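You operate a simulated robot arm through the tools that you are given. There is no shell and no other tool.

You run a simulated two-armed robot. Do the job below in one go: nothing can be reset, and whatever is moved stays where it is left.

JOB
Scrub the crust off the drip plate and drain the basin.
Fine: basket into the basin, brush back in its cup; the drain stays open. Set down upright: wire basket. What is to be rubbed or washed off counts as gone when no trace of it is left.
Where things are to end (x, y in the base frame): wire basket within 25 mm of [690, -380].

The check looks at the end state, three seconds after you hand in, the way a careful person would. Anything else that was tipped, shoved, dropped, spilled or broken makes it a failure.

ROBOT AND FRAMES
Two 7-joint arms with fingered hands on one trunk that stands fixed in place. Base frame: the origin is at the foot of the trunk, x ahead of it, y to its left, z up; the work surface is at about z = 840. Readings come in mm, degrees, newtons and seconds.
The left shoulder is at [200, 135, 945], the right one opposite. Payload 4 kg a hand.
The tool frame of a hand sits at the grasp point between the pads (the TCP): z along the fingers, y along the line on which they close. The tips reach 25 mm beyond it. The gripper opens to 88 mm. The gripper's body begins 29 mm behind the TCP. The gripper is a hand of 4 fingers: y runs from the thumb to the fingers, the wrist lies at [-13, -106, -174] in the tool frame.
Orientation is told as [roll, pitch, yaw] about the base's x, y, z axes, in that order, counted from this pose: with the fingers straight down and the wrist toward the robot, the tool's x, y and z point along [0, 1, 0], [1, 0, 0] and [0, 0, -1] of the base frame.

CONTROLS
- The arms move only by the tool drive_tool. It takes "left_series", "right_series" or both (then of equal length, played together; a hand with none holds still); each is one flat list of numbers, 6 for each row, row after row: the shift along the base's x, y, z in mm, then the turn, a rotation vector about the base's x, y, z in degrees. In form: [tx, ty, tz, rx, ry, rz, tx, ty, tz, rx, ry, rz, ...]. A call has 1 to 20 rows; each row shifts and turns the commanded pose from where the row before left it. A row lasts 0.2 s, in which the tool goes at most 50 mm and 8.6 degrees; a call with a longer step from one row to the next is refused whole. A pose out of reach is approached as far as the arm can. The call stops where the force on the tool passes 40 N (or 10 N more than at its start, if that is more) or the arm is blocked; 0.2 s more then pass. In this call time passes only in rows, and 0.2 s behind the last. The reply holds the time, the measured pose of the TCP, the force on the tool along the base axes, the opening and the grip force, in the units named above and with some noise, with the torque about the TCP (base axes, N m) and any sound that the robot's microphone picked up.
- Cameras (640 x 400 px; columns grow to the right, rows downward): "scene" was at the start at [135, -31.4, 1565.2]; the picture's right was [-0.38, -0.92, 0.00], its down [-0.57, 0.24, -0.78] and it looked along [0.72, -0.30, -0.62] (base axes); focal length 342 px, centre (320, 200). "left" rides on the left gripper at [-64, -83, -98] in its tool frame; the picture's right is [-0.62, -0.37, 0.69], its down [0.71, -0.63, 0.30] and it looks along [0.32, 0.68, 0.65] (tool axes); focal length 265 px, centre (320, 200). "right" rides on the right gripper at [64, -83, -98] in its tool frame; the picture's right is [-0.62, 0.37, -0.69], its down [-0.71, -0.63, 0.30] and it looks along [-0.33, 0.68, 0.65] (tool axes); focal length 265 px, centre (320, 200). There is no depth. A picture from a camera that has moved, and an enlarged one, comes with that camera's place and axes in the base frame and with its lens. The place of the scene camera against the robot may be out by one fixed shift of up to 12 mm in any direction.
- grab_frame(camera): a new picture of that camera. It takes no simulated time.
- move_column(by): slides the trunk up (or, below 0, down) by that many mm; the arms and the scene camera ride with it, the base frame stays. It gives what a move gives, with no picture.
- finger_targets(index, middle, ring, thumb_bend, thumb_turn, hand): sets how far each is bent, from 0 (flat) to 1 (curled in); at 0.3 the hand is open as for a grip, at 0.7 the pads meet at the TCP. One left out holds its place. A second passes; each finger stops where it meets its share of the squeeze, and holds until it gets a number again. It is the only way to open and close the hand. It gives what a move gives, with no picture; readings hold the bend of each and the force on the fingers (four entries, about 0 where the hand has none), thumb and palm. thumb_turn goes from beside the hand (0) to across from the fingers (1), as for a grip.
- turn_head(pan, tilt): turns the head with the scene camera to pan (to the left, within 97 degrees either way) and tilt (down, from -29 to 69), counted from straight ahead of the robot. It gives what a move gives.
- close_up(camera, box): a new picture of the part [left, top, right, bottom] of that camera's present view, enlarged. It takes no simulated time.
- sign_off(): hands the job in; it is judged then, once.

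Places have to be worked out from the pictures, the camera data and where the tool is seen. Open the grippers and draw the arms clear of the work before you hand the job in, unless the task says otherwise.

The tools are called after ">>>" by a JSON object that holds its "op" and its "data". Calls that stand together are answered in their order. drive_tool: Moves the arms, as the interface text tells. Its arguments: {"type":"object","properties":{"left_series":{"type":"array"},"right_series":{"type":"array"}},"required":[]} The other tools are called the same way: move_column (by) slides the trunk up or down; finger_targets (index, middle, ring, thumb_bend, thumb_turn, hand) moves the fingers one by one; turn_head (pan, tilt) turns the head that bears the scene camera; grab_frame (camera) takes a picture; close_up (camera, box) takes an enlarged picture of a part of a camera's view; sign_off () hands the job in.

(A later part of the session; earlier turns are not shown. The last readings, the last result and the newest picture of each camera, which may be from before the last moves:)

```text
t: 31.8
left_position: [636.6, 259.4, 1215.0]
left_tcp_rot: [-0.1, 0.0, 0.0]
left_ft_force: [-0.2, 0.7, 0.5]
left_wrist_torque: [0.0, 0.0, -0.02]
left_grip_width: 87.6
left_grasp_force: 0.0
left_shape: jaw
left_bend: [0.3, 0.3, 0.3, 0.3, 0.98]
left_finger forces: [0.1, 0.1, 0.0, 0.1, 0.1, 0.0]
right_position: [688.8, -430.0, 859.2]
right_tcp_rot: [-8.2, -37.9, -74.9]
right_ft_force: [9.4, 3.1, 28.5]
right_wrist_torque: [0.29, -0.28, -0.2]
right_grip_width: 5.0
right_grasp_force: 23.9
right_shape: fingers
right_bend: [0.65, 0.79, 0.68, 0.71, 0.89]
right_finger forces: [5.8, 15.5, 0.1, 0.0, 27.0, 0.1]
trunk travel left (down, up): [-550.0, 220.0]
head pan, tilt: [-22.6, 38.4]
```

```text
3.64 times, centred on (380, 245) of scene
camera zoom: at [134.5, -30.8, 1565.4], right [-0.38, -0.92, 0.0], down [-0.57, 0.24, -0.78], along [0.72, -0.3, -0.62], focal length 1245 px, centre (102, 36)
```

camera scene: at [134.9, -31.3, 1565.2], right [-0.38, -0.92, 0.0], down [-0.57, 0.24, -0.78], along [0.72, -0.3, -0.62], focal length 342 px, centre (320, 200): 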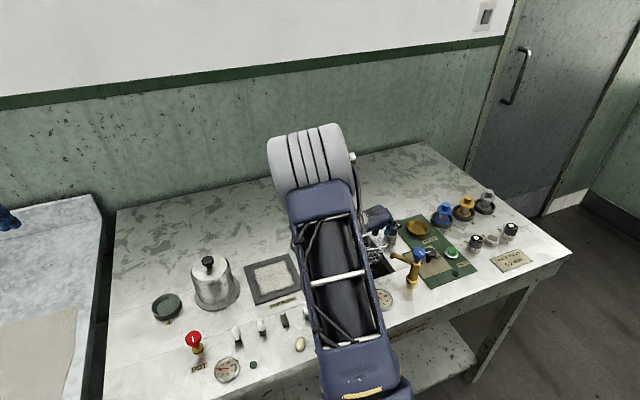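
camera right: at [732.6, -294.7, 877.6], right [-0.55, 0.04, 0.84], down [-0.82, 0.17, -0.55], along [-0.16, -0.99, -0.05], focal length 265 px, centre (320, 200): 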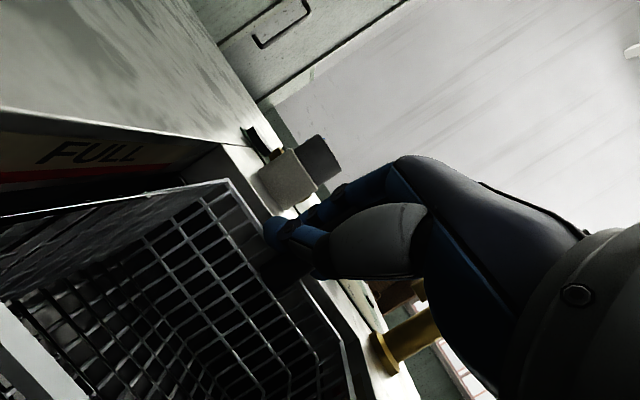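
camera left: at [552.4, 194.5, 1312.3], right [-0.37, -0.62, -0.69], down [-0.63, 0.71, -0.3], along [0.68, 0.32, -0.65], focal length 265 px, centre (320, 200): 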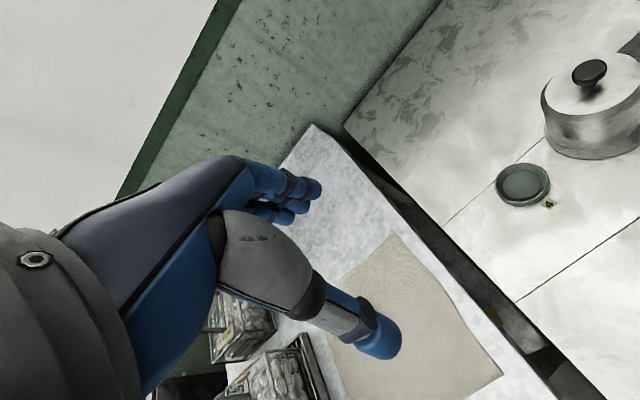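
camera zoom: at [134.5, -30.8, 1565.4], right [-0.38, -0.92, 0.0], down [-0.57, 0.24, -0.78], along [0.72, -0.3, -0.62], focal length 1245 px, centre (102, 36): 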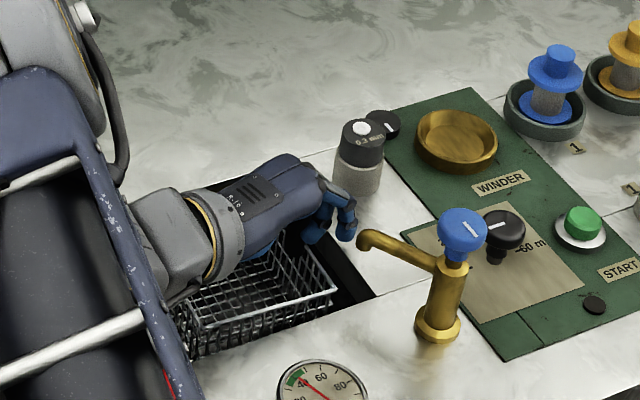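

Opening pushes down on something (28 N upward on the hand), the thumb and middle finger have not fully come free. I rise a few mm to relieve it, then open further.

>>> {"op": "drive_tool", "data": {"right_series": [0, 0, 2, 0, 0, 0, 0, 0, 2, 0, 0, 0]}}

>>> {"op": "grab_frame", "data": {"camera": "right"}}

>>> {"op": "close_up", "data": {"camera": "scene", "box": [350, 210, 410, 280]}}

>>> {"op": "close_up", "data": {"camera": "right", "box": [180, 160, 460, 340]}}

```text
t: 32.4
left_position: [637.4, 259.2, 1214.4]
left_tcp_rot: [0.0, -0.1, -0.1]
left_ft_force: [0.2, -0.4, 0.6]
left_wrist_torque: [-0.01, -0.03, -0.03]
left_grip_width: 87.6
left_grasp_force: 0.1
left_shape: jaw
left_bend: [0.3, 0.3, 0.3, 0.3, 0.98]
left_finger forces: [0.1, 0.0, 0.0, 0.1, 0.0, 0.0]
right_position: [686.2, -432.1, 859.3]
right_tcp_rot: [-8.6, -37.6, -74.6]
right_ft_force: [4.4, -1.5, 9.8]
right_wrist_torque: [-0.04, -0.01, -0.1]
right_grip_width: 1.9
right_grasp_force: 7.0
right_shape: fingers
right_bend: [0.68, 0.68, 0.68, 0.66, 1.0]
right_finger forces: [0.1, 0.0, 0.0, 0.0, 14.6, 0.1]
trunk travel left (down, up): [-550.0, 220.0]
head pan, tilt: [-22.6, 38.4]
```

```text
taken
camera right: at [730.7, -295.9, 879.1], right [-0.54, 0.04, 0.84], down [-0.83, 0.17, -0.54], along [-0.16, -0.98, -0.06], focal length 265 px, centre (320, 200)
```

right: 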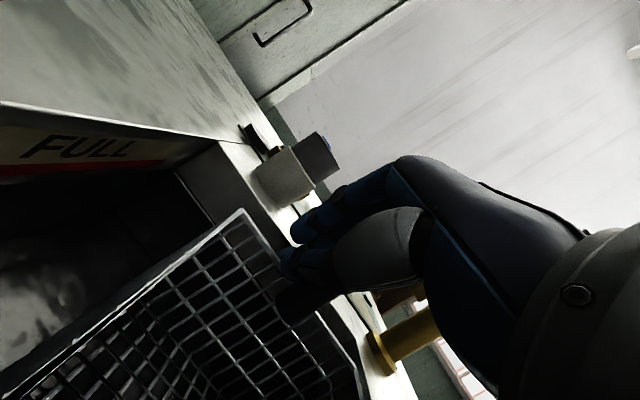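

```text
5.71 times, centred on (380, 245) of scene
camera zoom: at [134.8, -31.2, 1564.9], right [-0.38, -0.92, 0.0], down [-0.57, 0.24, -0.78], along [0.72, -0.3, -0.62], focal length 1956 px, centre (-23, -57)
```

zoom: 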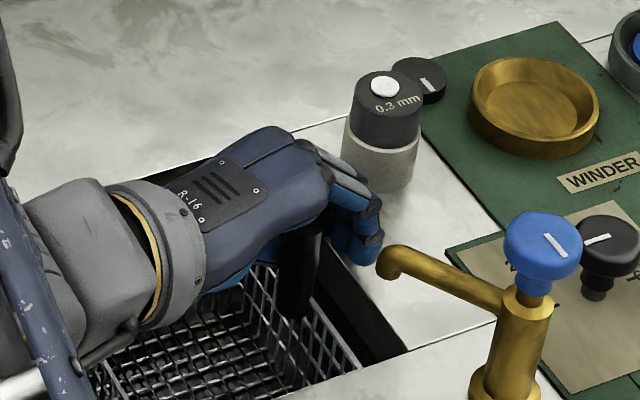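

```text
2.22 times, centred on (320, 250) of right
camera zoom: at [730.7, -295.9, 879.1], right [-0.54, 0.04, 0.84], down [-0.83, 0.17, -0.54], along [-0.16, -0.98, -0.06], focal length 590 px, centre (320, 89)
```

zoom: 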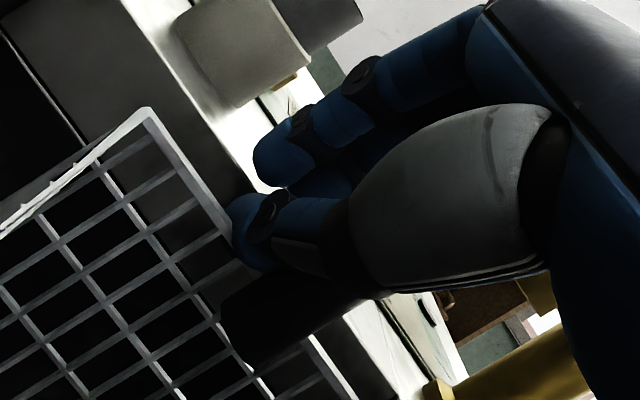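

The handle has slipped free of the pinch, but the thumb now presses against the rim. I bend the thumb back slightly to take that pressure off before lifting.

>>> {"op": "finger_targets", "data": {"hand": "right", "index": 0.6, "middle": 0.6, "ring": 0.6, "thumb_bend": 0.68}}

>>> {"op": "grab_frame", "data": {"camera": "right"}}

>>> {"op": "close_up", "data": {"camera": "right", "box": [180, 160, 460, 340]}}

```text
t: 33.4
left_position: [636.4, 258.9, 1214.2]
left_tcp_rot: [0.0, 0.0, 0.0]
left_ft_force: [-0.3, -0.5, -0.3]
left_wrist_torque: [0.02, -0.05, 0.0]
left_grip_width: 87.1
left_grasp_force: 0.0
left_shape: jaw
left_bend: [0.3, 0.3, 0.3, 0.3, 0.98]
left_finger forces: [0.0, 0.1, 0.0, 0.0, 0.0, 0.0]
right_position: [687.4, -431.5, 860.8]
right_tcp_rot: [-8.3, -37.7, -74.7]
right_ft_force: [0.8, 0.4, -0.5]
right_wrist_torque: [0.0, -0.03, -0.02]
right_grip_width: 10.8
right_grasp_force: 0.2
right_shape: fingers
right_bend: [0.6, 0.6, 0.6, 0.68, 1.0]
right_finger forces: [0.0, 0.0, 0.0, 0.0, 0.4, 0.0]
trunk travel left (down, up): [-550.0, 220.0]
head pan, tilt: [-22.6, 38.4]
```

```text
taken
camera right: at [731.7, -295.9, 880.6], right [-0.54, 0.04, 0.84], down [-0.82, 0.17, -0.54], along [-0.16, -0.98, -0.06], focal length 265 px, centre (320, 200)
```

right: 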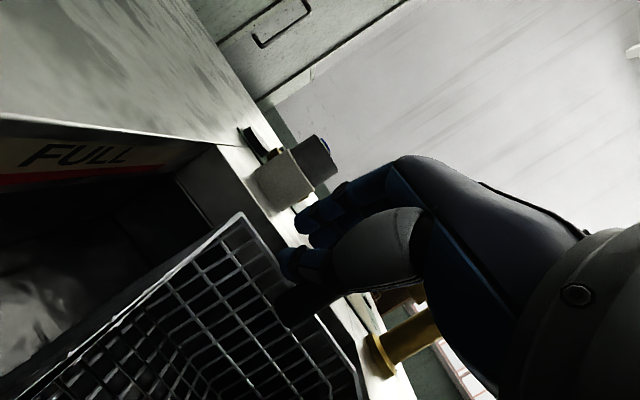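

```text
2.22 times, centred on (320, 250) of right
camera zoom: at [731.7, -295.9, 880.6], right [-0.54, 0.04, 0.84], down [-0.82, 0.17, -0.54], along [-0.16, -0.98, -0.06], focal length 590 px, centre (320, 89)
```

zoom: 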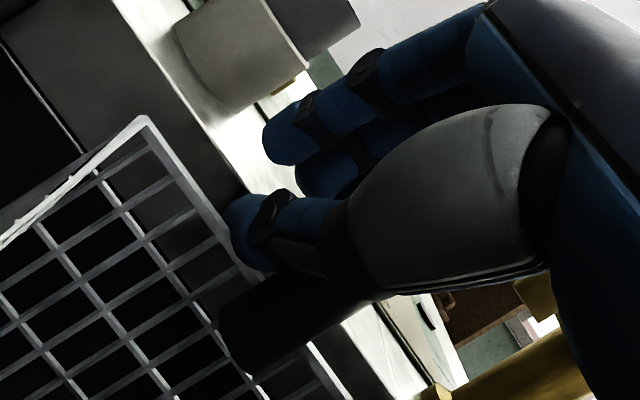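

All forces are near zero. I lift slowly straight up and watch for any drag on the basket.

>>> {"op": "drive_tool", "data": {"right_series": [0, 0, 4, 0, 0, 0, 0, 0, 4, 0, 0, 0, 0, 0, 4, 0, 0, 0]}}

>>> {"op": "grab_frame", "data": {"camera": "right"}}

>>> {"op": "close_up", "data": {"camera": "scene", "box": [330, 200, 430, 300]}}

```text
t: 34.2
left_position: [637.0, 259.7, 1213.8]
left_tcp_rot: [0.0, 0.0, 0.0]
left_ft_force: [-0.3, -0.1, 0.3]
left_wrist_torque: [0.02, 0.01, -0.03]
left_grip_width: 87.7
left_grasp_force: 0.0
left_shape: jaw
left_bend: [0.3, 0.3, 0.3, 0.3, 0.98]
left_finger forces: [0.0, 0.0, 0.0, 0.0, 0.0, 0.0]
right_position: [686.3, -431.0, 873.2]
right_tcp_rot: [-8.3, -37.7, -74.9]
right_ft_force: [0.5, 0.4, 0.3]
right_wrist_torque: [0.01, 0.01, -0.01]
right_grip_width: 10.4
right_grasp_force: 0.2
right_shape: fingers
right_bend: [0.6, 0.6, 0.6, 0.68, 1.0]
right_finger forces: [0.0, 0.0, 0.1, 0.1, 0.3, 0.0]
trunk travel left (down, up): [-550.0, 220.0]
head pan, tilt: [-22.6, 38.4]
```

```text
taken
camera right: at [731.8, -295.5, 892.3], right [-0.54, 0.04, 0.84], down [-0.82, 0.17, -0.54], along [-0.16, -0.99, -0.06], focal length 265 px, centre (320, 200)
```

right: 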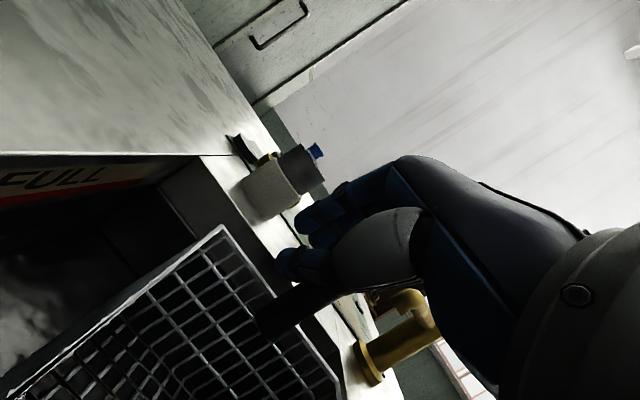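

```text
4.00 times, centred on (380, 250) of scene
camera zoom: at [135.1, -31.3, 1565.1], right [-0.38, -0.92, 0.0], down [-0.57, 0.24, -0.78], along [0.72, -0.3, -0.62], focal length 1369 px, centre (80, 0)
```

zoom: 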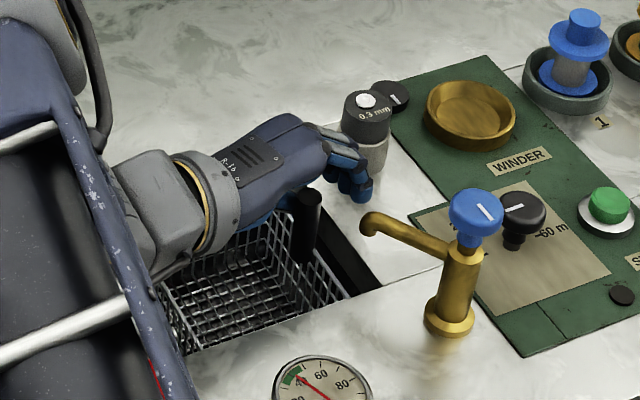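

The hand comes free and the basket stays put. I rise well clear, then undo the hand's turn on the way back.

>>> {"op": "drive_tool", "data": {"right_series": [0, 0, 10, 0, 0, 0, 0, 0, 20, 0, 0, 0, 0, 0, 30, 0, 0, 0, 0, 0, 40, 0, 0, 0, 0, 0, 40, 0, 0, 0, 0, 0, 40, 0, 0, 0]}}

>>> {"op": "grab_frame", "data": {"camera": "scene"}}

>>> {"op": "grab_frame", "data": {"camera": "right"}}

```text
t: 35.6
left_position: [636.3, 257.5, 1214.2]
left_tcp_rot: [0.0, 0.0, 0.1]
left_ft_force: [0.4, -0.1, 0.1]
left_wrist_torque: [0.01, -0.01, -0.02]
left_grip_width: 87.5
left_grasp_force: 0.1
left_shape: jaw
left_bend: [0.3, 0.3, 0.3, 0.3, 0.98]
left_finger forces: [0.0, 0.0, 0.0, 0.0, 0.1, 0.0]
right_position: [686.6, -431.1, 1056.1]
right_tcp_rot: [-8.3, -37.7, -74.8]
right_ft_force: [0.4, -0.1, -0.2]
right_wrist_torque: [-0.01, -0.01, -0.01]
right_grip_width: 10.7
right_grasp_force: 0.1
right_shape: fingers
right_bend: [0.6, 0.6, 0.6, 0.68, 1.0]
right_finger forces: [0.0, 0.0, 0.1, 0.0, 0.1, 0.0]
trunk travel left (down, up): [-550.0, 220.0]
head pan, tilt: [-22.6, 38.4]
```

```text
taken
camera scene: at [135.3, -31.4, 1565.1], right [-0.38, -0.92, 0.0], down [-0.57, 0.24, -0.78], along [0.72, -0.3, -0.62], focal length 342 px, centre (320, 200)
```

scene: 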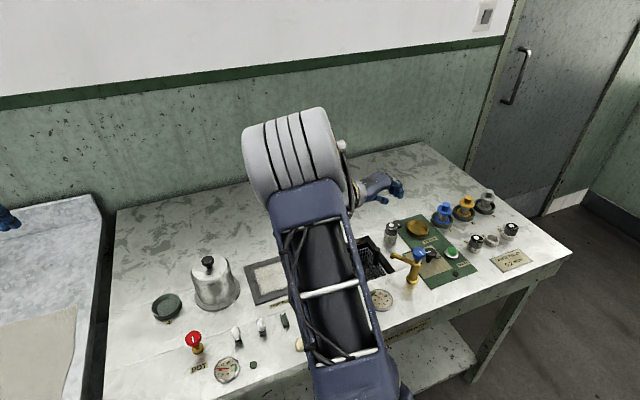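

```text
taken
camera right: at [730.8, -296.1, 1073.9], right [-0.54, 0.04, 0.84], down [-0.82, 0.17, -0.54], along [-0.16, -0.99, -0.06], focal length 265 px, centre (320, 200)
```

right: 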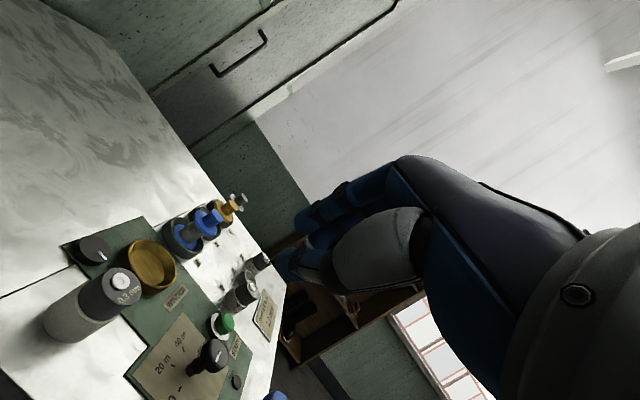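

Now I turn the hand back (yaw +90°), which should also free the scene camera's view of the basin.

>>> {"op": "drive_tool", "data": {"right_series": [2, 3, 5, 0, 0, 8.3, 2, 3, 5, 0, 0, 8.3, 2, 3, 5, 0, 0, 8.3, 2, 3, 5, 0, 0, 8.3, 2, 3, 5, 0, 0, 8.3, 2, 3, 0, 0, 0, 8.3, 2, 3, 0, 0, 0, 8.3, 2, 3, 0, 0, 0, 8.3, 2, 3, 0, 0, 0, 8.3, 2, 3, 0, 0, 0, 8.3, 2, 3, 0, 0, 0, 8.3]}}

>>> {"op": "grab_frame", "data": {"camera": "scene"}}

>>> {"op": "close_up", "data": {"camera": "scene", "box": [300, 200, 420, 300]}}

```text
t: 38.0
left_position: [636.7, 259.2, 1213.9]
left_tcp_rot: [0.0, 0.0, 0.0]
left_ft_force: [-0.3, 0.3, -0.2]
left_wrist_torque: [-0.01, 0.0, 0.01]
left_grip_width: 87.3
left_grasp_force: 0.0
left_shape: jaw
left_bend: [0.3, 0.3, 0.3, 0.3, 0.98]
left_finger forces: [0.0, 0.0, 0.0, 0.0, 0.0, 0.0]
right_position: [709.2, -397.6, 1079.3]
right_tcp_rot: [-8.2, -37.7, 16.5]
right_ft_force: [0.1, 0.5, 0.1]
right_wrist_torque: [-0.02, -0.01, -0.03]
right_grip_width: 10.5
right_grasp_force: 0.0
right_shape: fingers
right_bend: [0.6, 0.6, 0.6, 0.68, 1.0]
right_finger forces: [0.1, 0.0, 0.1, 0.0, 0.0, 0.0]
trunk travel left (down, up): [-550.0, 220.0]
head pan, tilt: [-22.6, 38.4]
```

```text
taken
camera scene: at [134.9, -31.2, 1565.2], right [-0.38, -0.92, 0.0], down [-0.57, 0.24, -0.78], along [0.72, -0.3, -0.62], focal length 342 px, centre (320, 200)
```

scene: 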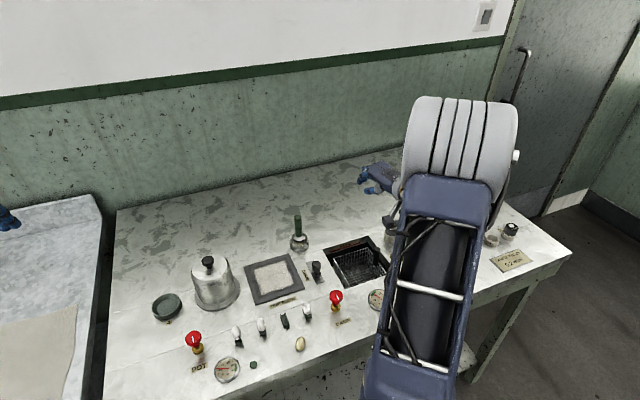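

```text
4.00 times, centred on (360, 250) of scene
camera zoom: at [134.9, -31.2, 1565.2], right [-0.38, -0.92, 0.0], down [-0.57, 0.24, -0.78], along [0.72, -0.3, -0.62], focal length 1369 px, centre (160, 0)
```

zoom: 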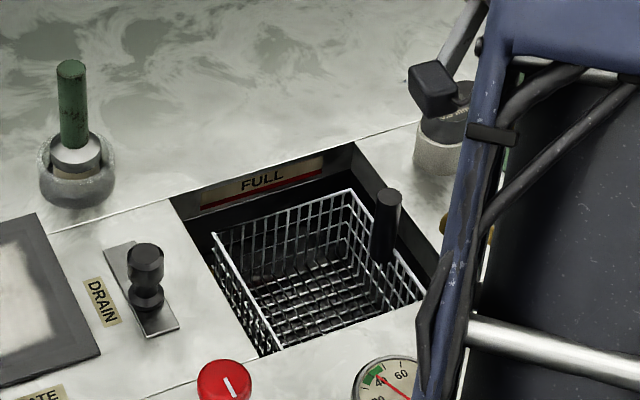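

The basket stands upright in the basin but sits against the front wall: I judge its centre at about (672–675,-378), only just inside tolerance. I'll nudge it back ~12 mm from inside with closed fingers; first I bring the hand vertical and over the basket.

>>> {"op": "finger_targets", "data": {"hand": "right", "index": 0.68, "middle": 0.68, "ring": 0.68, "thumb_bend": 0.68, "thumb_turn": 0.98}}

>>> {"op": "drive_tool", "data": {"right_series": [-4, 4, 0, 0, 0, -8.25, -4, 4, 0, 0, 0, -8.25, -4, 4, 0, 0, 7.5, 0, -4, 4, 0, 0, 7.5, 0, -4, 4, 0, 0, 7.5, 0, -4, 4, 0, 0, 7.6, 0, -4, 4, 0, 0, 7.6, 0, -4, 4, 0, 8.2, 0, 0]}}

>>> {"op": "grab_frame", "data": {"camera": "right"}}

```text
t: 39.0
left_position: [636.1, 257.6, 1213.9]
left_tcp_rot: [0.0, 0.0, -0.1]
left_ft_force: [0.2, 0.5, 0.6]
left_wrist_torque: [-0.03, -0.01, 0.01]
left_grip_width: 87.5
left_grasp_force: 0.0
left_shape: jaw
left_bend: [0.3, 0.3, 0.3, 0.3, 0.98]
left_finger forces: [0.1, 0.0, 0.0, 0.0, 0.1, 0.1]
right_position: [709.7, -398.7, 1078.7]
right_tcp_rot: [-8.3, -37.7, 16.6]
right_ft_force: [-0.2, -0.6, 1.2]
right_wrist_torque: [-0.01, 0.01, 0.03]
right_grip_width: 2.6
right_grasp_force: 0.1
right_shape: fingers
right_bend: [0.68, 0.68, 0.68, 0.68, 1.0]
right_finger forces: [0.0, 0.1, 0.0, 0.0, 0.0, 0.0]
trunk travel left (down, up): [-550.0, 220.0]
head pan, tilt: [-22.6, 38.4]
```

```text
t: 40.8
left_position: [635.6, 259.2, 1214.6]
left_tcp_rot: [-0.1, 0.0, 0.0]
left_ft_force: [-0.6, -0.3, 0.4]
left_wrist_torque: [0.0, 0.01, -0.02]
left_grip_width: 87.7
left_grasp_force: 0.1
left_shape: jaw
left_bend: [0.3, 0.3, 0.3, 0.3, 0.98]
left_finger forces: [0.1, 0.1, 0.0, 0.0, 0.0, 0.0]
right_position: [678.5, -364.9, 1078.6]
right_tcp_rot: [0.0, 0.0, 0.0]
right_ft_force: [-0.3, 0.2, 0.1]
right_wrist_torque: [-0.02, -0.02, 0.01]
right_grip_width: 2.1
right_grasp_force: 0.1
right_shape: fingers
right_bend: [0.68, 0.68, 0.68, 0.68, 1.0]
right_finger forces: [0.0, 0.0, 0.0, 0.0, 0.0, 0.0]
trunk travel left (down, up): [-550.0, 220.0]
head pan, tilt: [-22.6, 38.4]
```

```text
taken
camera right: at [596.0, -301.0, 1177.6], right [0.37, -0.62, 0.69], down [-0.63, -0.71, -0.3], along [0.68, -0.32, -0.65], focal length 265 px, centre (320, 200)
```

right: 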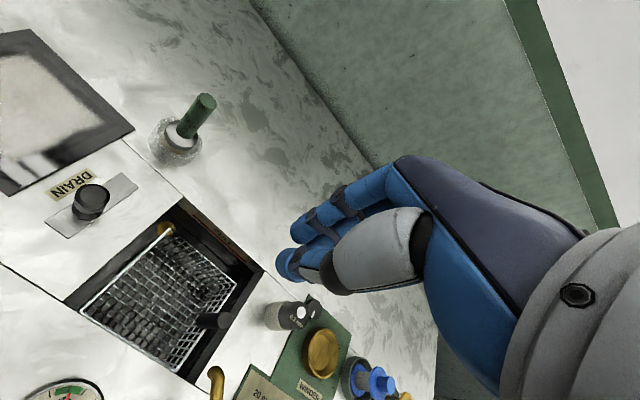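

The hand camera has a direct view of the basket in the basin. I zoom for an accurate position.

>>> {"op": "close_up", "data": {"camera": "right", "box": [50, 180, 290, 400]}}

```text
1.82 times, centred on (170, 290) of right
camera zoom: at [596.0, -301.0, 1177.6], right [0.37, -0.62, 0.69], down [-0.63, -0.71, -0.3], along [0.68, -0.32, -0.65], focal length 483 px, centre (593, 36)
```

zoom: 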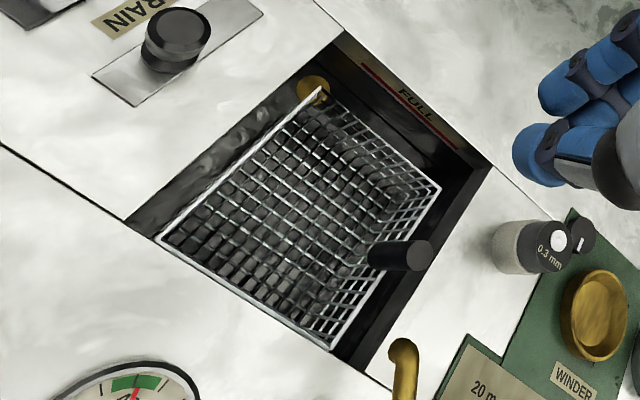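

The rim spans about x 617–727, y −427…−316, i.e. centre (672,-372) against the basin's (689,-373). I go down inside the basket with closed fingers, clear of the handle, to push its back wall.

>>> {"op": "drive_tool", "data": {"right_series": [-2, 0, -40, 0, 0, 0, -2, 0, -40, 0, 0, 0, -2, 0, -40, 0, 0, 0, -2, 1, -40, 0, 0, 0, -1, 0, -25, 0, 0, 0]}}

>>> {"op": "grab_frame", "data": {"camera": "right"}}

```text
t: 42.0
left_position: [636.3, 258.8, 1214.2]
left_tcp_rot: [0.0, 0.0, 0.0]
left_ft_force: [0.1, 0.2, 0.2]
left_wrist_torque: [-0.02, -0.01, -0.03]
left_grip_width: 87.6
left_grasp_force: 0.2
left_shape: jaw
left_bend: [0.3, 0.3, 0.3, 0.3, 0.98]
left_finger forces: [0.0, 0.0, 0.1, 0.1, 0.0, 0.0]
right_position: [668.0, -365.8, 893.4]
right_tcp_rot: [-0.1, 0.0, 0.0]
right_ft_force: [-0.7, -0.4, 0.4]
right_wrist_torque: [0.0, -0.01, 0.01]
right_grip_width: 2.2
right_grasp_force: 0.0
right_shape: fingers
right_bend: [0.68, 0.68, 0.68, 0.68, 1.0]
right_finger forces: [0.0, 0.0, 0.0, 0.1, 0.1, 0.1]
trunk travel left (down, up): [-550.0, 220.0]
head pan, tilt: [-22.6, 38.4]
```

```text
taken
camera right: at [585.4, -301.6, 992.5], right [0.37, -0.62, 0.69], down [-0.63, -0.71, -0.3], along [0.68, -0.33, -0.65], focal length 265 px, centre (320, 200)
```

right: 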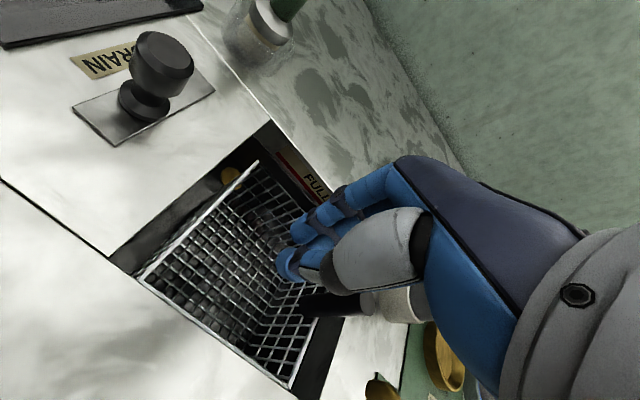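

Clear of the handle. I lower the tips about 20 mm below the rim.

>>> {"op": "drive_tool", "data": {"right_series": [0, 3, -15, 0, 0, 0, 0, 1, -15, 0, 0, 0, 0, 0, -12, 0, 0, 0, 0, 0, -10, 0, 0, 0]}}

>>> {"op": "grab_frame", "data": {"camera": "right"}}

```text
t: 43.0
left_position: [636.9, 258.3, 1213.7]
left_tcp_rot: [0.0, 0.1, 0.0]
left_ft_force: [-0.7, -0.1, 0.1]
left_wrist_torque: [0.01, 0.01, 0.01]
left_grip_width: 87.3
left_grasp_force: 0.0
left_shape: jaw
left_bend: [0.3, 0.3, 0.3, 0.3, 0.98]
left_finger forces: [0.0, 0.0, 0.0, 0.0, 0.0, 0.1]
right_position: [669.5, -362.0, 841.8]
right_tcp_rot: [-0.1, 0.0, 0.0]
right_ft_force: [-0.3, 0.4, -0.3]
right_wrist_torque: [-0.01, 0.0, 0.0]
right_grip_width: 2.3
right_grasp_force: 0.1
right_shape: fingers
right_bend: [0.68, 0.68, 0.68, 0.68, 1.0]
right_finger forces: [0.0, 0.1, 0.0, 0.1, 0.0, 0.0]
trunk travel left (down, up): [-550.0, 220.0]
head pan, tilt: [-22.6, 38.4]
```

```text
taken
camera right: at [586.6, -296.9, 940.5], right [0.37, -0.62, 0.69], down [-0.63, -0.71, -0.3], along [0.68, -0.33, -0.65], focal length 265 px, centre (320, 200)
```

right: 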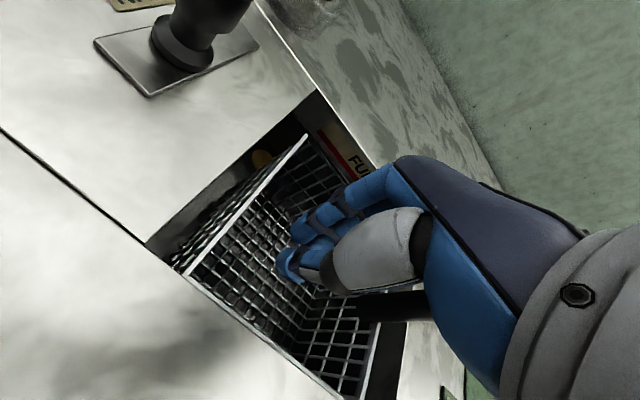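

The tips are inside the basket. I move +x in 5 mm steps toward the back wall.

>>> {"op": "drive_tool", "data": {"right_series": [6, 0, 0, 0, 0, 0, 6, 0, 0, 0, 0, 0, 6, 0, 0, 0, 0, 0, 6, 0, 0, 0, 0, 0, 5, 0, 0, 0, 0, 0]}}

>>> {"op": "grab_frame", "data": {"camera": "right"}}

```text
t: 44.2
left_position: [636.8, 258.2, 1214.5]
left_tcp_rot: [0.0, 0.0, 0.0]
left_ft_force: [-0.4, -0.2, -0.4]
left_wrist_torque: [0.0, 0.01, 0.04]
left_grip_width: 87.6
left_grasp_force: 0.0
left_shape: jaw
left_bend: [0.3, 0.3, 0.3, 0.3, 0.98]
left_finger forces: [0.1, 0.0, 0.0, 0.1, 0.0, 0.0]
right_position: [697.3, -361.6, 841.4]
right_tcp_rot: [-0.1, 0.0, 0.1]
right_ft_force: [0.4, 0.8, 0.5]
right_wrist_torque: [0.0, -0.03, 0.01]
right_grip_width: 2.4
right_grasp_force: 0.4
right_shape: fingers
right_bend: [0.68, 0.68, 0.68, 0.68, 1.0]
right_finger forces: [0.0, 0.6, 0.1, 0.0, 0.0, 0.0]
trunk travel left (down, up): [-550.0, 220.0]
head pan, tilt: [-22.6, 38.4]
```

```text
taken
camera right: at [614.6, -296.9, 940.0], right [0.37, -0.62, 0.69], down [-0.63, -0.71, -0.3], along [0.68, -0.33, -0.65], focal length 265 px, centre (320, 200)
```

right: 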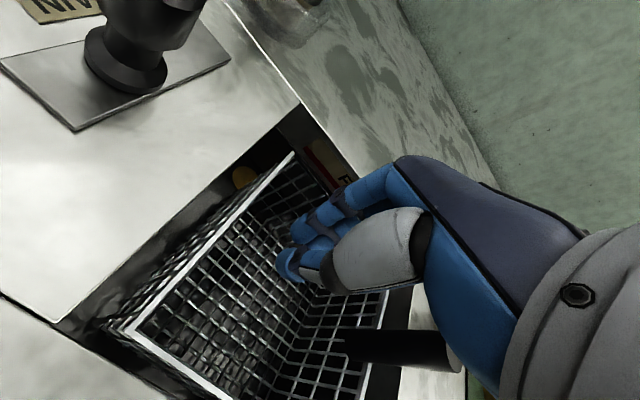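

Contact has just begun (0.6 N) and the basket has a small gap at the front now. I push about 9 mm more.

>>> {"op": "drive_tool", "data": {"right_series": [4, 0, 0, 0, 0, 0, 4, 0, 0, 0, 0, 0, 3, 0, 0, 0, 0, 0]}}

>>> {"op": "grab_frame", "data": {"camera": "right"}}

```text
t: 45.0
left_position: [637.1, 259.0, 1214.4]
left_tcp_rot: [0.1, 0.0, 0.0]
left_ft_force: [-0.5, 0.0, 0.2]
left_wrist_torque: [0.01, 0.01, -0.02]
left_grip_width: 87.7
left_grasp_force: 0.0
left_shape: jaw
left_bend: [0.3, 0.3, 0.3, 0.3, 0.98]
left_finger forces: [0.0, 0.0, 0.2, 0.1, 0.0, 0.1]
right_position: [708.6, -361.4, 841.4]
right_tcp_rot: [-0.1, -0.1, -0.1]
right_ft_force: [-1.1, 0.3, 0.2]
right_wrist_torque: [-0.03, -0.03, 0.01]
right_grip_width: 2.5
right_grasp_force: 0.0
right_shape: fingers
right_bend: [0.68, 0.68, 0.68, 0.68, 1.0]
right_finger forces: [0.0, 0.7, 0.0, 0.0, 0.0, 0.0]
trunk travel left (down, up): [-550.0, 220.0]
head pan, tilt: [-22.6, 38.4]
```

```text
taken
camera right: at [626.1, -296.3, 940.3], right [0.37, -0.62, 0.69], down [-0.63, -0.72, -0.3], along [0.68, -0.33, -0.65], focal length 265 px, centre (320, 200)
```

right: 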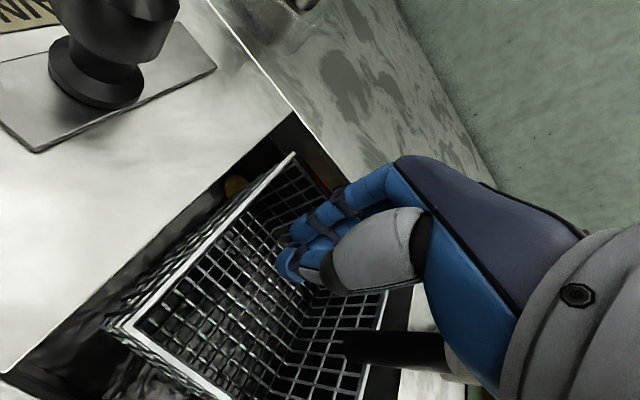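

The basket moved with the hand; its rim now spans about x 634–747, so it is centred near x≈690. I back off 4 mm and lift out.

>>> {"op": "drive_tool", "data": {"right_series": [-4, 0, 0, 0, 0, 0, -8, 0, 5, 0, 0, 0, 0, 0, 25, 0, 0, 0, 0, 0, 40, 0, 0, 0, 0, 0, 45, 0, 0, 0, 0, 0, 45, 0, 0, 0, -10, 0, 45, 0, 0, 0, -10, 0, 30, 0, 0, 0]}}

>>> {"op": "grab_frame", "data": {"camera": "right"}}

>>> {"op": "close_up", "data": {"camera": "right", "box": [50, 180, 290, 400]}}

>>> {"op": "grab_frame", "data": {"camera": "scene"}}

```text
t: 46.8
left_position: [636.8, 258.7, 1214.1]
left_tcp_rot: [0.0, -0.1, 0.1]
left_ft_force: [0.5, -1.2, -0.6]
left_wrist_torque: [0.02, 0.01, -0.02]
left_grip_width: 87.7
left_grasp_force: 0.1
left_shape: jaw
left_bend: [0.3, 0.3, 0.3, 0.3, 0.98]
left_finger forces: [0.0, 0.0, 0.0, 0.0, 0.1, 0.0]
right_position: [678.3, -363.7, 1077.9]
right_tcp_rot: [-0.1, 0.0, 0.0]
right_ft_force: [0.4, -1.1, -0.1]
right_wrist_torque: [-0.01, 0.0, -0.03]
right_grip_width: 2.2
right_grasp_force: 0.1
right_shape: fingers
right_bend: [0.68, 0.68, 0.68, 0.68, 1.0]
right_finger forces: [0.1, 0.0, 0.0, 0.0, 0.0, 0.1]
trunk travel left (down, up): [-550.0, 220.0]
head pan, tilt: [-22.6, 38.4]
```

```text
taken
camera right: at [595.4, -299.0, 1176.8], right [0.37, -0.62, 0.69], down [-0.63, -0.72, -0.3], along [0.68, -0.33, -0.65], focal length 265 px, centre (320, 200)
```

right: 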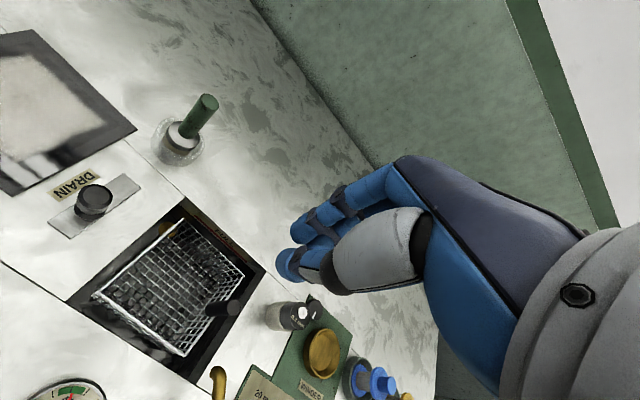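

```text
1.82 times, centred on (170, 290) of right
camera zoom: at [595.4, -299.0, 1176.8], right [0.37, -0.62, 0.69], down [-0.63, -0.72, -0.3], along [0.68, -0.33, -0.65], focal length 483 px, centre (593, 36)
```

zoom: 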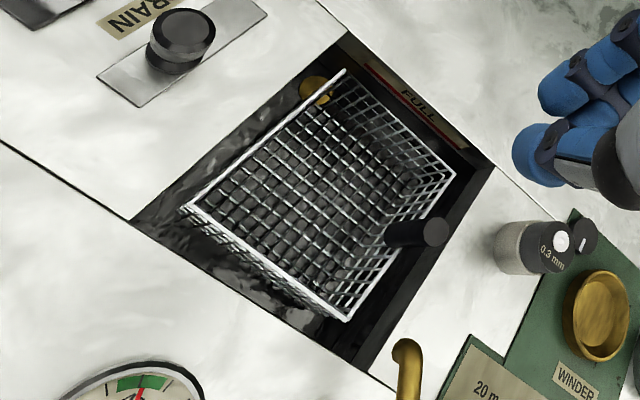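

```text
taken
camera scene: at [135.2, -31.5, 1565.1], right [-0.38, -0.92, 0.0], down [-0.57, 0.24, -0.78], along [0.72, -0.3, -0.62], focal length 342 px, centre (320, 200)
```

scene: 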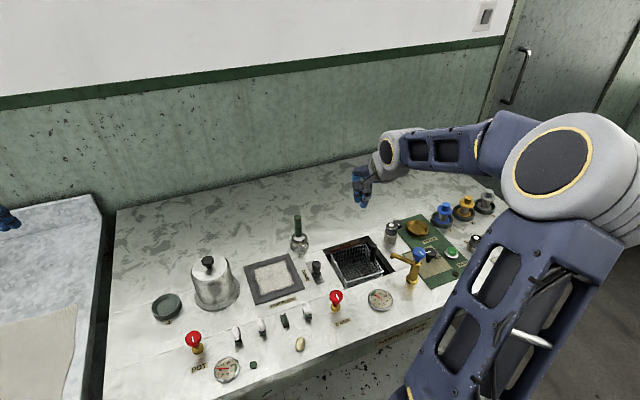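

The basket now stands clear on all sides, centre about (687,-374). Next the brush: I zoom in from both cameras to fix its place.

>>> {"op": "close_up", "data": {"camera": "right", "box": [130, 70, 250, 180]}}

>>> {"op": "close_up", "data": {"camera": "scene", "box": [270, 200, 340, 270]}}

>>> {"op": "close_up", "data": {"camera": "scene", "box": [210, 240, 350, 370]}}

```text
3.64 times, centred on (190, 125) of right
camera zoom: at [595.4, -299.0, 1176.8], right [0.37, -0.62, 0.69], down [-0.63, -0.72, -0.3], along [0.68, -0.33, -0.65], focal length 965 px, centre (793, 473)
```

zoom: 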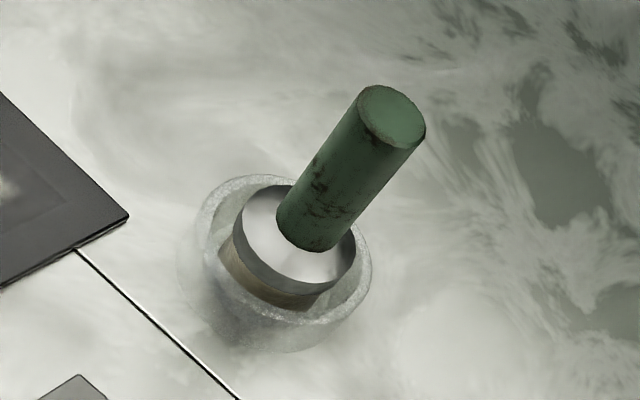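

```text
5.71 times, centred on (305, 235) of scene
camera zoom: at [135.2, -31.5, 1565.1], right [-0.38, -0.92, 0.0], down [-0.57, 0.24, -0.78], along [0.72, -0.3, -0.62], focal length 1956 px, centre (406, 0)
```

zoom: 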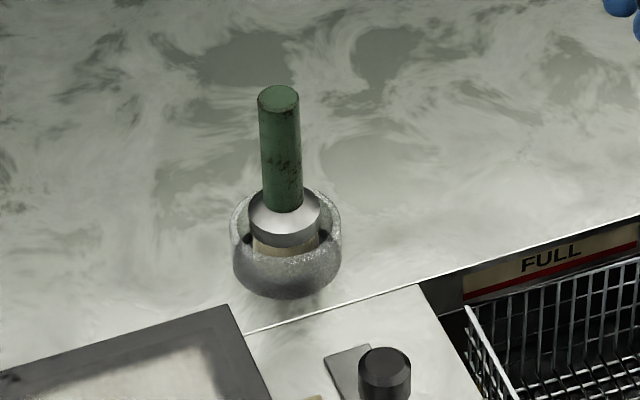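

```text
3.08 times, centred on (280, 305) of scene
camera zoom: at [135.2, -31.5, 1565.1], right [-0.38, -0.92, 0.0], down [-0.57, 0.24, -0.78], along [0.72, -0.3, -0.62], focal length 1053 px, centre (443, -123)
```

zoom: 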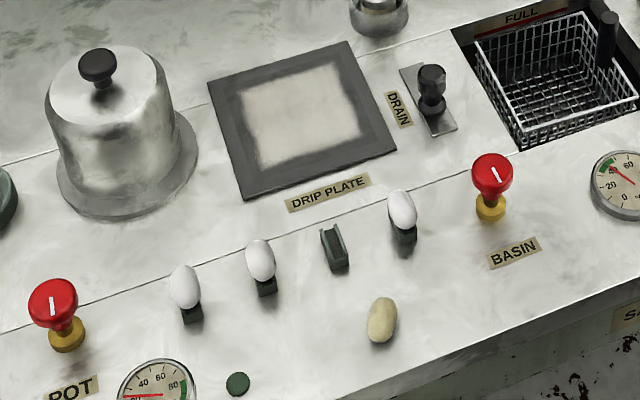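

Triangulated from both cameras, the brush handle axis is at (807,-245), from z≈877 (ferrule) to 946 (top). I open the hand and go above it.

>>> {"op": "finger_targets", "data": {"hand": "right", "index": 0.42, "middle": 0.42, "ring": 0.42, "thumb_bend": 0.42, "thumb_turn": 0.98}}

>>> {"op": "drive_tool", "data": {"right_series": [26, 24, -12, 0, 0, 0, 26, 24, -12, 0, 0, 0, 26, 24, -12, 0, 0, 0, 26, 24, -12, 0, 0, 0, 24, 24, -20, 0, 0, 0]}}

>>> {"op": "grab_frame", "data": {"camera": "right"}}

>>> {"op": "grab_frame", "data": {"camera": "scene"}}

```text
t: 47.8
left_position: [636.5, 258.9, 1214.6]
left_tcp_rot: [-0.1, 0.0, 0.0]
left_ft_force: [-0.9, 0.2, 0.3]
left_wrist_torque: [0.0, -0.04, -0.01]
left_grip_width: 87.8
left_grasp_force: 0.0
left_shape: jaw
left_bend: [0.3, 0.3, 0.3, 0.3, 0.98]
left_finger forces: [0.0, 0.0, 0.1, 0.0, 0.0, 0.1]
right_position: [679.2, -363.0, 1078.5]
right_tcp_rot: [-0.2, 0.0, 0.0]
right_ft_force: [-0.1, -0.8, 0.2]
right_wrist_torque: [0.04, 0.01, 0.06]
right_grip_width: 58.6
right_grasp_force: 0.0
right_shape: fingers
right_bend: [0.42, 0.42, 0.42, 0.42, 0.97]
right_finger forces: [0.0, 0.1, 0.1, 0.1, 0.0, 0.1]
trunk travel left (down, up): [-550.0, 220.0]
head pan, tilt: [-22.6, 38.4]
```

```text
t: 49.0
left_position: [636.8, 258.6, 1214.9]
left_tcp_rot: [0.0, -0.1, -0.1]
left_ft_force: [0.1, -0.6, 0.3]
left_wrist_torque: [0.03, 0.02, 0.04]
left_grip_width: 87.5
left_grasp_force: 0.1
left_shape: jaw
left_bend: [0.3, 0.3, 0.3, 0.3, 0.98]
left_finger forces: [0.1, 0.1, 0.0, 0.0, 0.1, 0.1]
right_position: [808.0, -242.2, 1009.6]
right_tcp_rot: [-0.1, -0.1, -0.1]
right_ft_force: [-0.6, 1.4, 0.5]
right_wrist_torque: [0.03, -0.02, -0.02]
right_grip_width: 58.6
right_grasp_force: 0.0
right_shape: fingers
right_bend: [0.42, 0.42, 0.42, 0.42, 0.97]
right_finger forces: [0.1, 0.0, 0.1, 0.0, 0.0, 0.0]
trunk travel left (down, up): [-550.0, 220.0]
head pan, tilt: [-22.6, 38.4]
```

```text
taken
camera right: at [724.8, -177.1, 1107.9], right [0.37, -0.62, 0.69], down [-0.63, -0.71, -0.3], along [0.68, -0.33, -0.65], focal length 265 px, centre (320, 200)
```

right: 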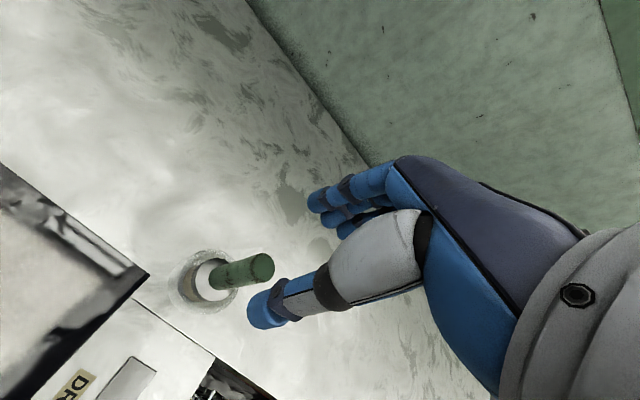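

```text
taken
camera scene: at [134.6, -31.7, 1565.2], right [-0.39, -0.92, 0.0], down [-0.57, 0.24, -0.78], along [0.72, -0.3, -0.62], focal length 342 px, centre (320, 200)
```

scene: 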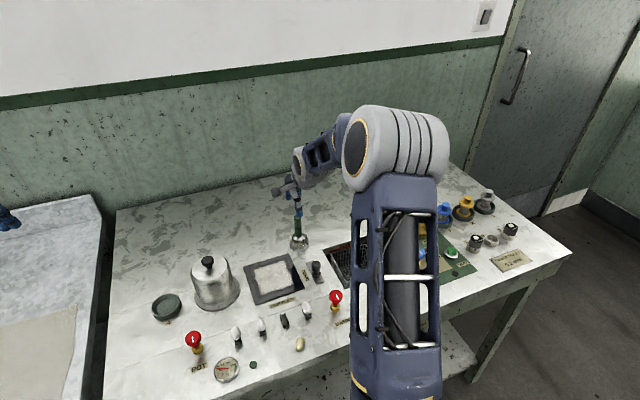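

Alignment confirmed (brush top at about (807,-246)). I lower around the handle.

>>> {"op": "drive_tool", "data": {"right_series": [0, -1, -30, 0, 0, 0, 0, 0, -30, 0, 0, 0, 0, 0, -15, 0, 0, 0, 0, 0, -12, 0, 0, 0]}}

>>> {"op": "close_up", "data": {"camera": "right", "box": [180, 120, 420, 350]}}

>>> {"op": "close_up", "data": {"camera": "scene", "box": [260, 170, 350, 270]}}

```text
t: 50.0
left_position: [637.0, 259.2, 1214.2]
left_tcp_rot: [0.1, 0.0, 0.1]
left_ft_force: [0.4, -0.7, 0.6]
left_wrist_torque: [0.0, 0.02, -0.01]
left_grip_width: 87.5
left_grasp_force: 0.1
left_shape: jaw
left_bend: [0.3, 0.3, 0.3, 0.3, 0.98]
left_finger forces: [0.0, 0.0, 0.0, 0.0, 0.0, 0.0]
right_position: [804.3, -242.0, 920.3]
right_tcp_rot: [-0.1, 0.1, 0.0]
right_ft_force: [0.1, 0.6, -0.3]
right_wrist_torque: [-0.02, 0.0, 0.02]
right_grip_width: 58.8
right_grasp_force: 0.1
right_shape: fingers
right_bend: [0.42, 0.42, 0.42, 0.42, 0.97]
right_finger forces: [0.0, 0.0, 0.1, 0.0, 0.0, 0.0]
trunk travel left (down, up): [-550.0, 220.0]
head pan, tilt: [-22.6, 38.4]
```

```text
1.74 times, centred on (300, 235) of right
camera zoom: at [721.8, -177.4, 1019.4], right [0.37, -0.62, 0.69], down [-0.63, -0.71, -0.3], along [0.68, -0.33, -0.65], focal length 462 px, centre (355, 139)
```

zoom: 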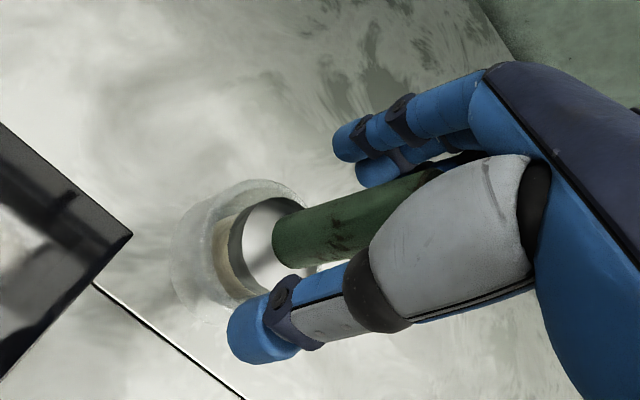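

```text
4.00 times, centred on (305, 220) of scene
camera zoom: at [134.9, -31.3, 1565.2], right [-0.38, -0.92, 0.0], down [-0.57, 0.24, -0.78], along [0.72, -0.3, -0.62], focal length 1369 px, centre (380, 120)
```

zoom: 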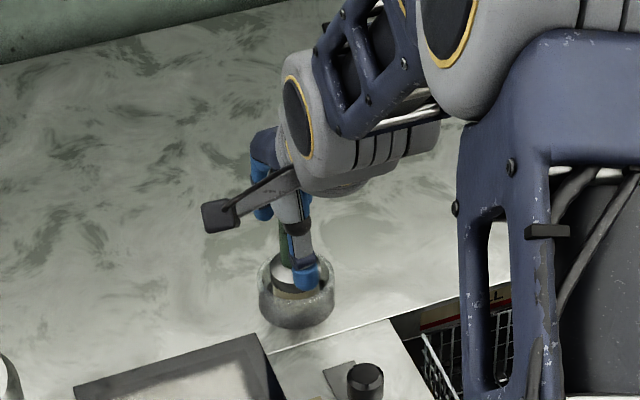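

The handle stands between thumb and fingers. I close gently in stages this time.

>>> {"op": "finger_targets", "data": {"hand": "right", "index": 0.62, "middle": 0.62, "ring": 0.62, "thumb_bend": 0.62}}

>>> {"op": "close_up", "data": {"camera": "right", "box": [180, 120, 420, 350]}}

```text
t: 51.0
left_position: [637.2, 259.0, 1214.9]
left_tcp_rot: [0.1, 0.0, 0.0]
left_ft_force: [0.3, -0.3, 0.5]
left_wrist_torque: [0.0, 0.03, 0.01]
left_grip_width: 87.7
left_grasp_force: 0.0
left_shape: jaw
left_bend: [0.3, 0.3, 0.3, 0.3, 0.98]
left_finger forces: [0.1, 0.0, 0.0, 0.1, 0.0, 0.0]
right_position: [804.8, -242.4, 921.4]
right_tcp_rot: [-0.1, 0.0, 0.0]
right_ft_force: [-0.4, 0.5, 0.5]
right_wrist_torque: [0.0, -0.02, -0.02]
right_grip_width: 16.1
right_grasp_force: 0.1
right_shape: fingers
right_bend: [0.62, 0.62, 0.62, 0.62, 0.99]
right_finger forces: [0.0, 0.0, 0.1, 0.0, 0.1, 0.0]
trunk travel left (down, up): [-550.0, 220.0]
head pan, tilt: [-22.6, 38.4]
```

```text
1.74 times, centred on (300, 235) of right
camera zoom: at [721.9, -177.3, 1019.8], right [0.37, -0.62, 0.69], down [-0.63, -0.71, -0.3], along [0.68, -0.33, -0.65], focal length 462 px, centre (355, 139)
```

zoom: 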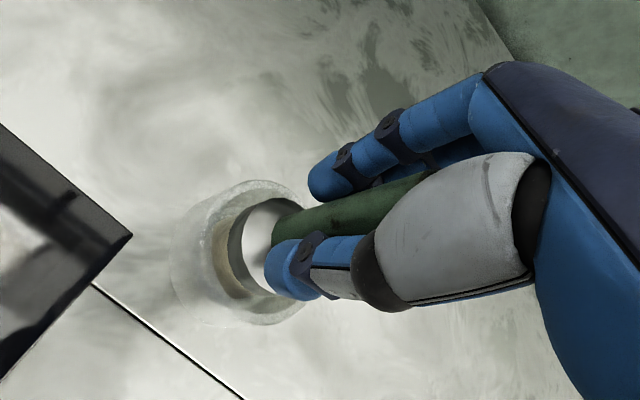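

No contact yet at 16 mm. I close a little more.

>>> {"op": "finger_targets", "data": {"hand": "right", "index": 0.69, "middle": 0.69, "ring": 0.69, "thumb_bend": 0.69}}

>>> {"op": "close_up", "data": {"camera": "right", "box": [180, 120, 420, 350]}}

```text
t: 52.0
left_position: [636.3, 258.1, 1214.2]
left_tcp_rot: [0.0, 0.0, 0.0]
left_ft_force: [0.3, 0.3, 0.1]
left_wrist_torque: [0.04, -0.01, 0.02]
left_grip_width: 87.5
left_grasp_force: 0.1
left_shape: jaw
left_bend: [0.3, 0.3, 0.3, 0.3, 0.98]
left_finger forces: [0.1, 0.0, 0.0, 0.0, 0.0, 0.0]
right_position: [803.7, -242.3, 921.1]
right_tcp_rot: [-0.1, 0.0, 0.0]
right_ft_force: [0.1, 0.0, -0.4]
right_wrist_torque: [0.02, 0.0, -0.03]
right_grip_width: 10.0
right_grasp_force: 4.8
right_shape: fingers
right_bend: [0.66, 0.65, 0.69, 0.64, 0.99]
right_finger forces: [1.5, 2.9, 0.1, 0.0, 4.0, 0.1]
trunk travel left (down, up): [-550.0, 220.0]
head pan, tilt: [-22.6, 38.4]
```

```text
1.74 times, centred on (300, 235) of right
camera zoom: at [721.9, -177.3, 1019.8], right [0.37, -0.62, 0.69], down [-0.63, -0.71, -0.3], along [0.68, -0.33, -0.65], focal length 462 px, centre (355, 139)
```

zoom: 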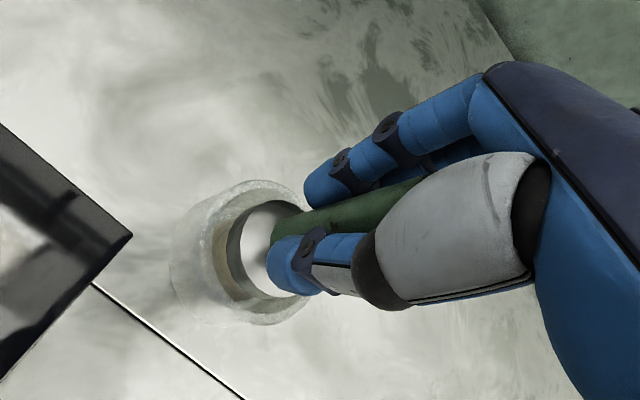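

The grip is forming evenly (index 1.5, middle 2.9, thumb 4 N). I firm it up moderately.

>>> {"op": "finger_targets", "data": {"hand": "right", "index": 0.75, "middle": 0.75, "ring": 0.7, "thumb_bend": 0.75}}

>>> {"op": "close_up", "data": {"camera": "right", "box": [180, 120, 420, 350]}}

```text
t: 53.0
left_position: [636.1, 258.9, 1214.6]
left_tcp_rot: [0.1, 0.0, 0.0]
left_ft_force: [-0.5, -0.1, 0.0]
left_wrist_torque: [0.01, -0.01, -0.04]
left_grip_width: 87.4
left_grasp_force: 0.0
left_shape: jaw
left_bend: [0.3, 0.3, 0.3, 0.3, 0.98]
left_finger forces: [0.1, 0.0, 0.0, 0.0, 0.1, 0.0]
right_position: [804.0, -240.9, 921.3]
right_tcp_rot: [0.0, 0.0, 0.0]
right_ft_force: [-0.5, -0.3, -0.5]
right_wrist_torque: [0.03, -0.02, 0.0]
right_grip_width: 7.3
right_grasp_force: 12.6
right_shape: fingers
right_bend: [0.73, 0.72, 0.7, 0.64, 0.98]
right_finger forces: [6.1, 8.1, 0.1, 0.0, 11.8, 0.1]
trunk travel left (down, up): [-550.0, 220.0]
head pan, tilt: [-22.6, 38.4]
```

```text
1.74 times, centred on (300, 235) of right
camera zoom: at [721.9, -177.3, 1019.7], right [0.37, -0.62, 0.69], down [-0.63, -0.71, -0.3], along [0.68, -0.33, -0.65], focal length 462 px, centre (355, 139)
```

zoom: 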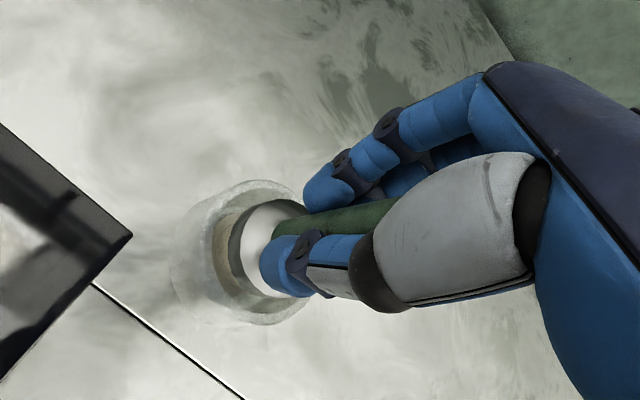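

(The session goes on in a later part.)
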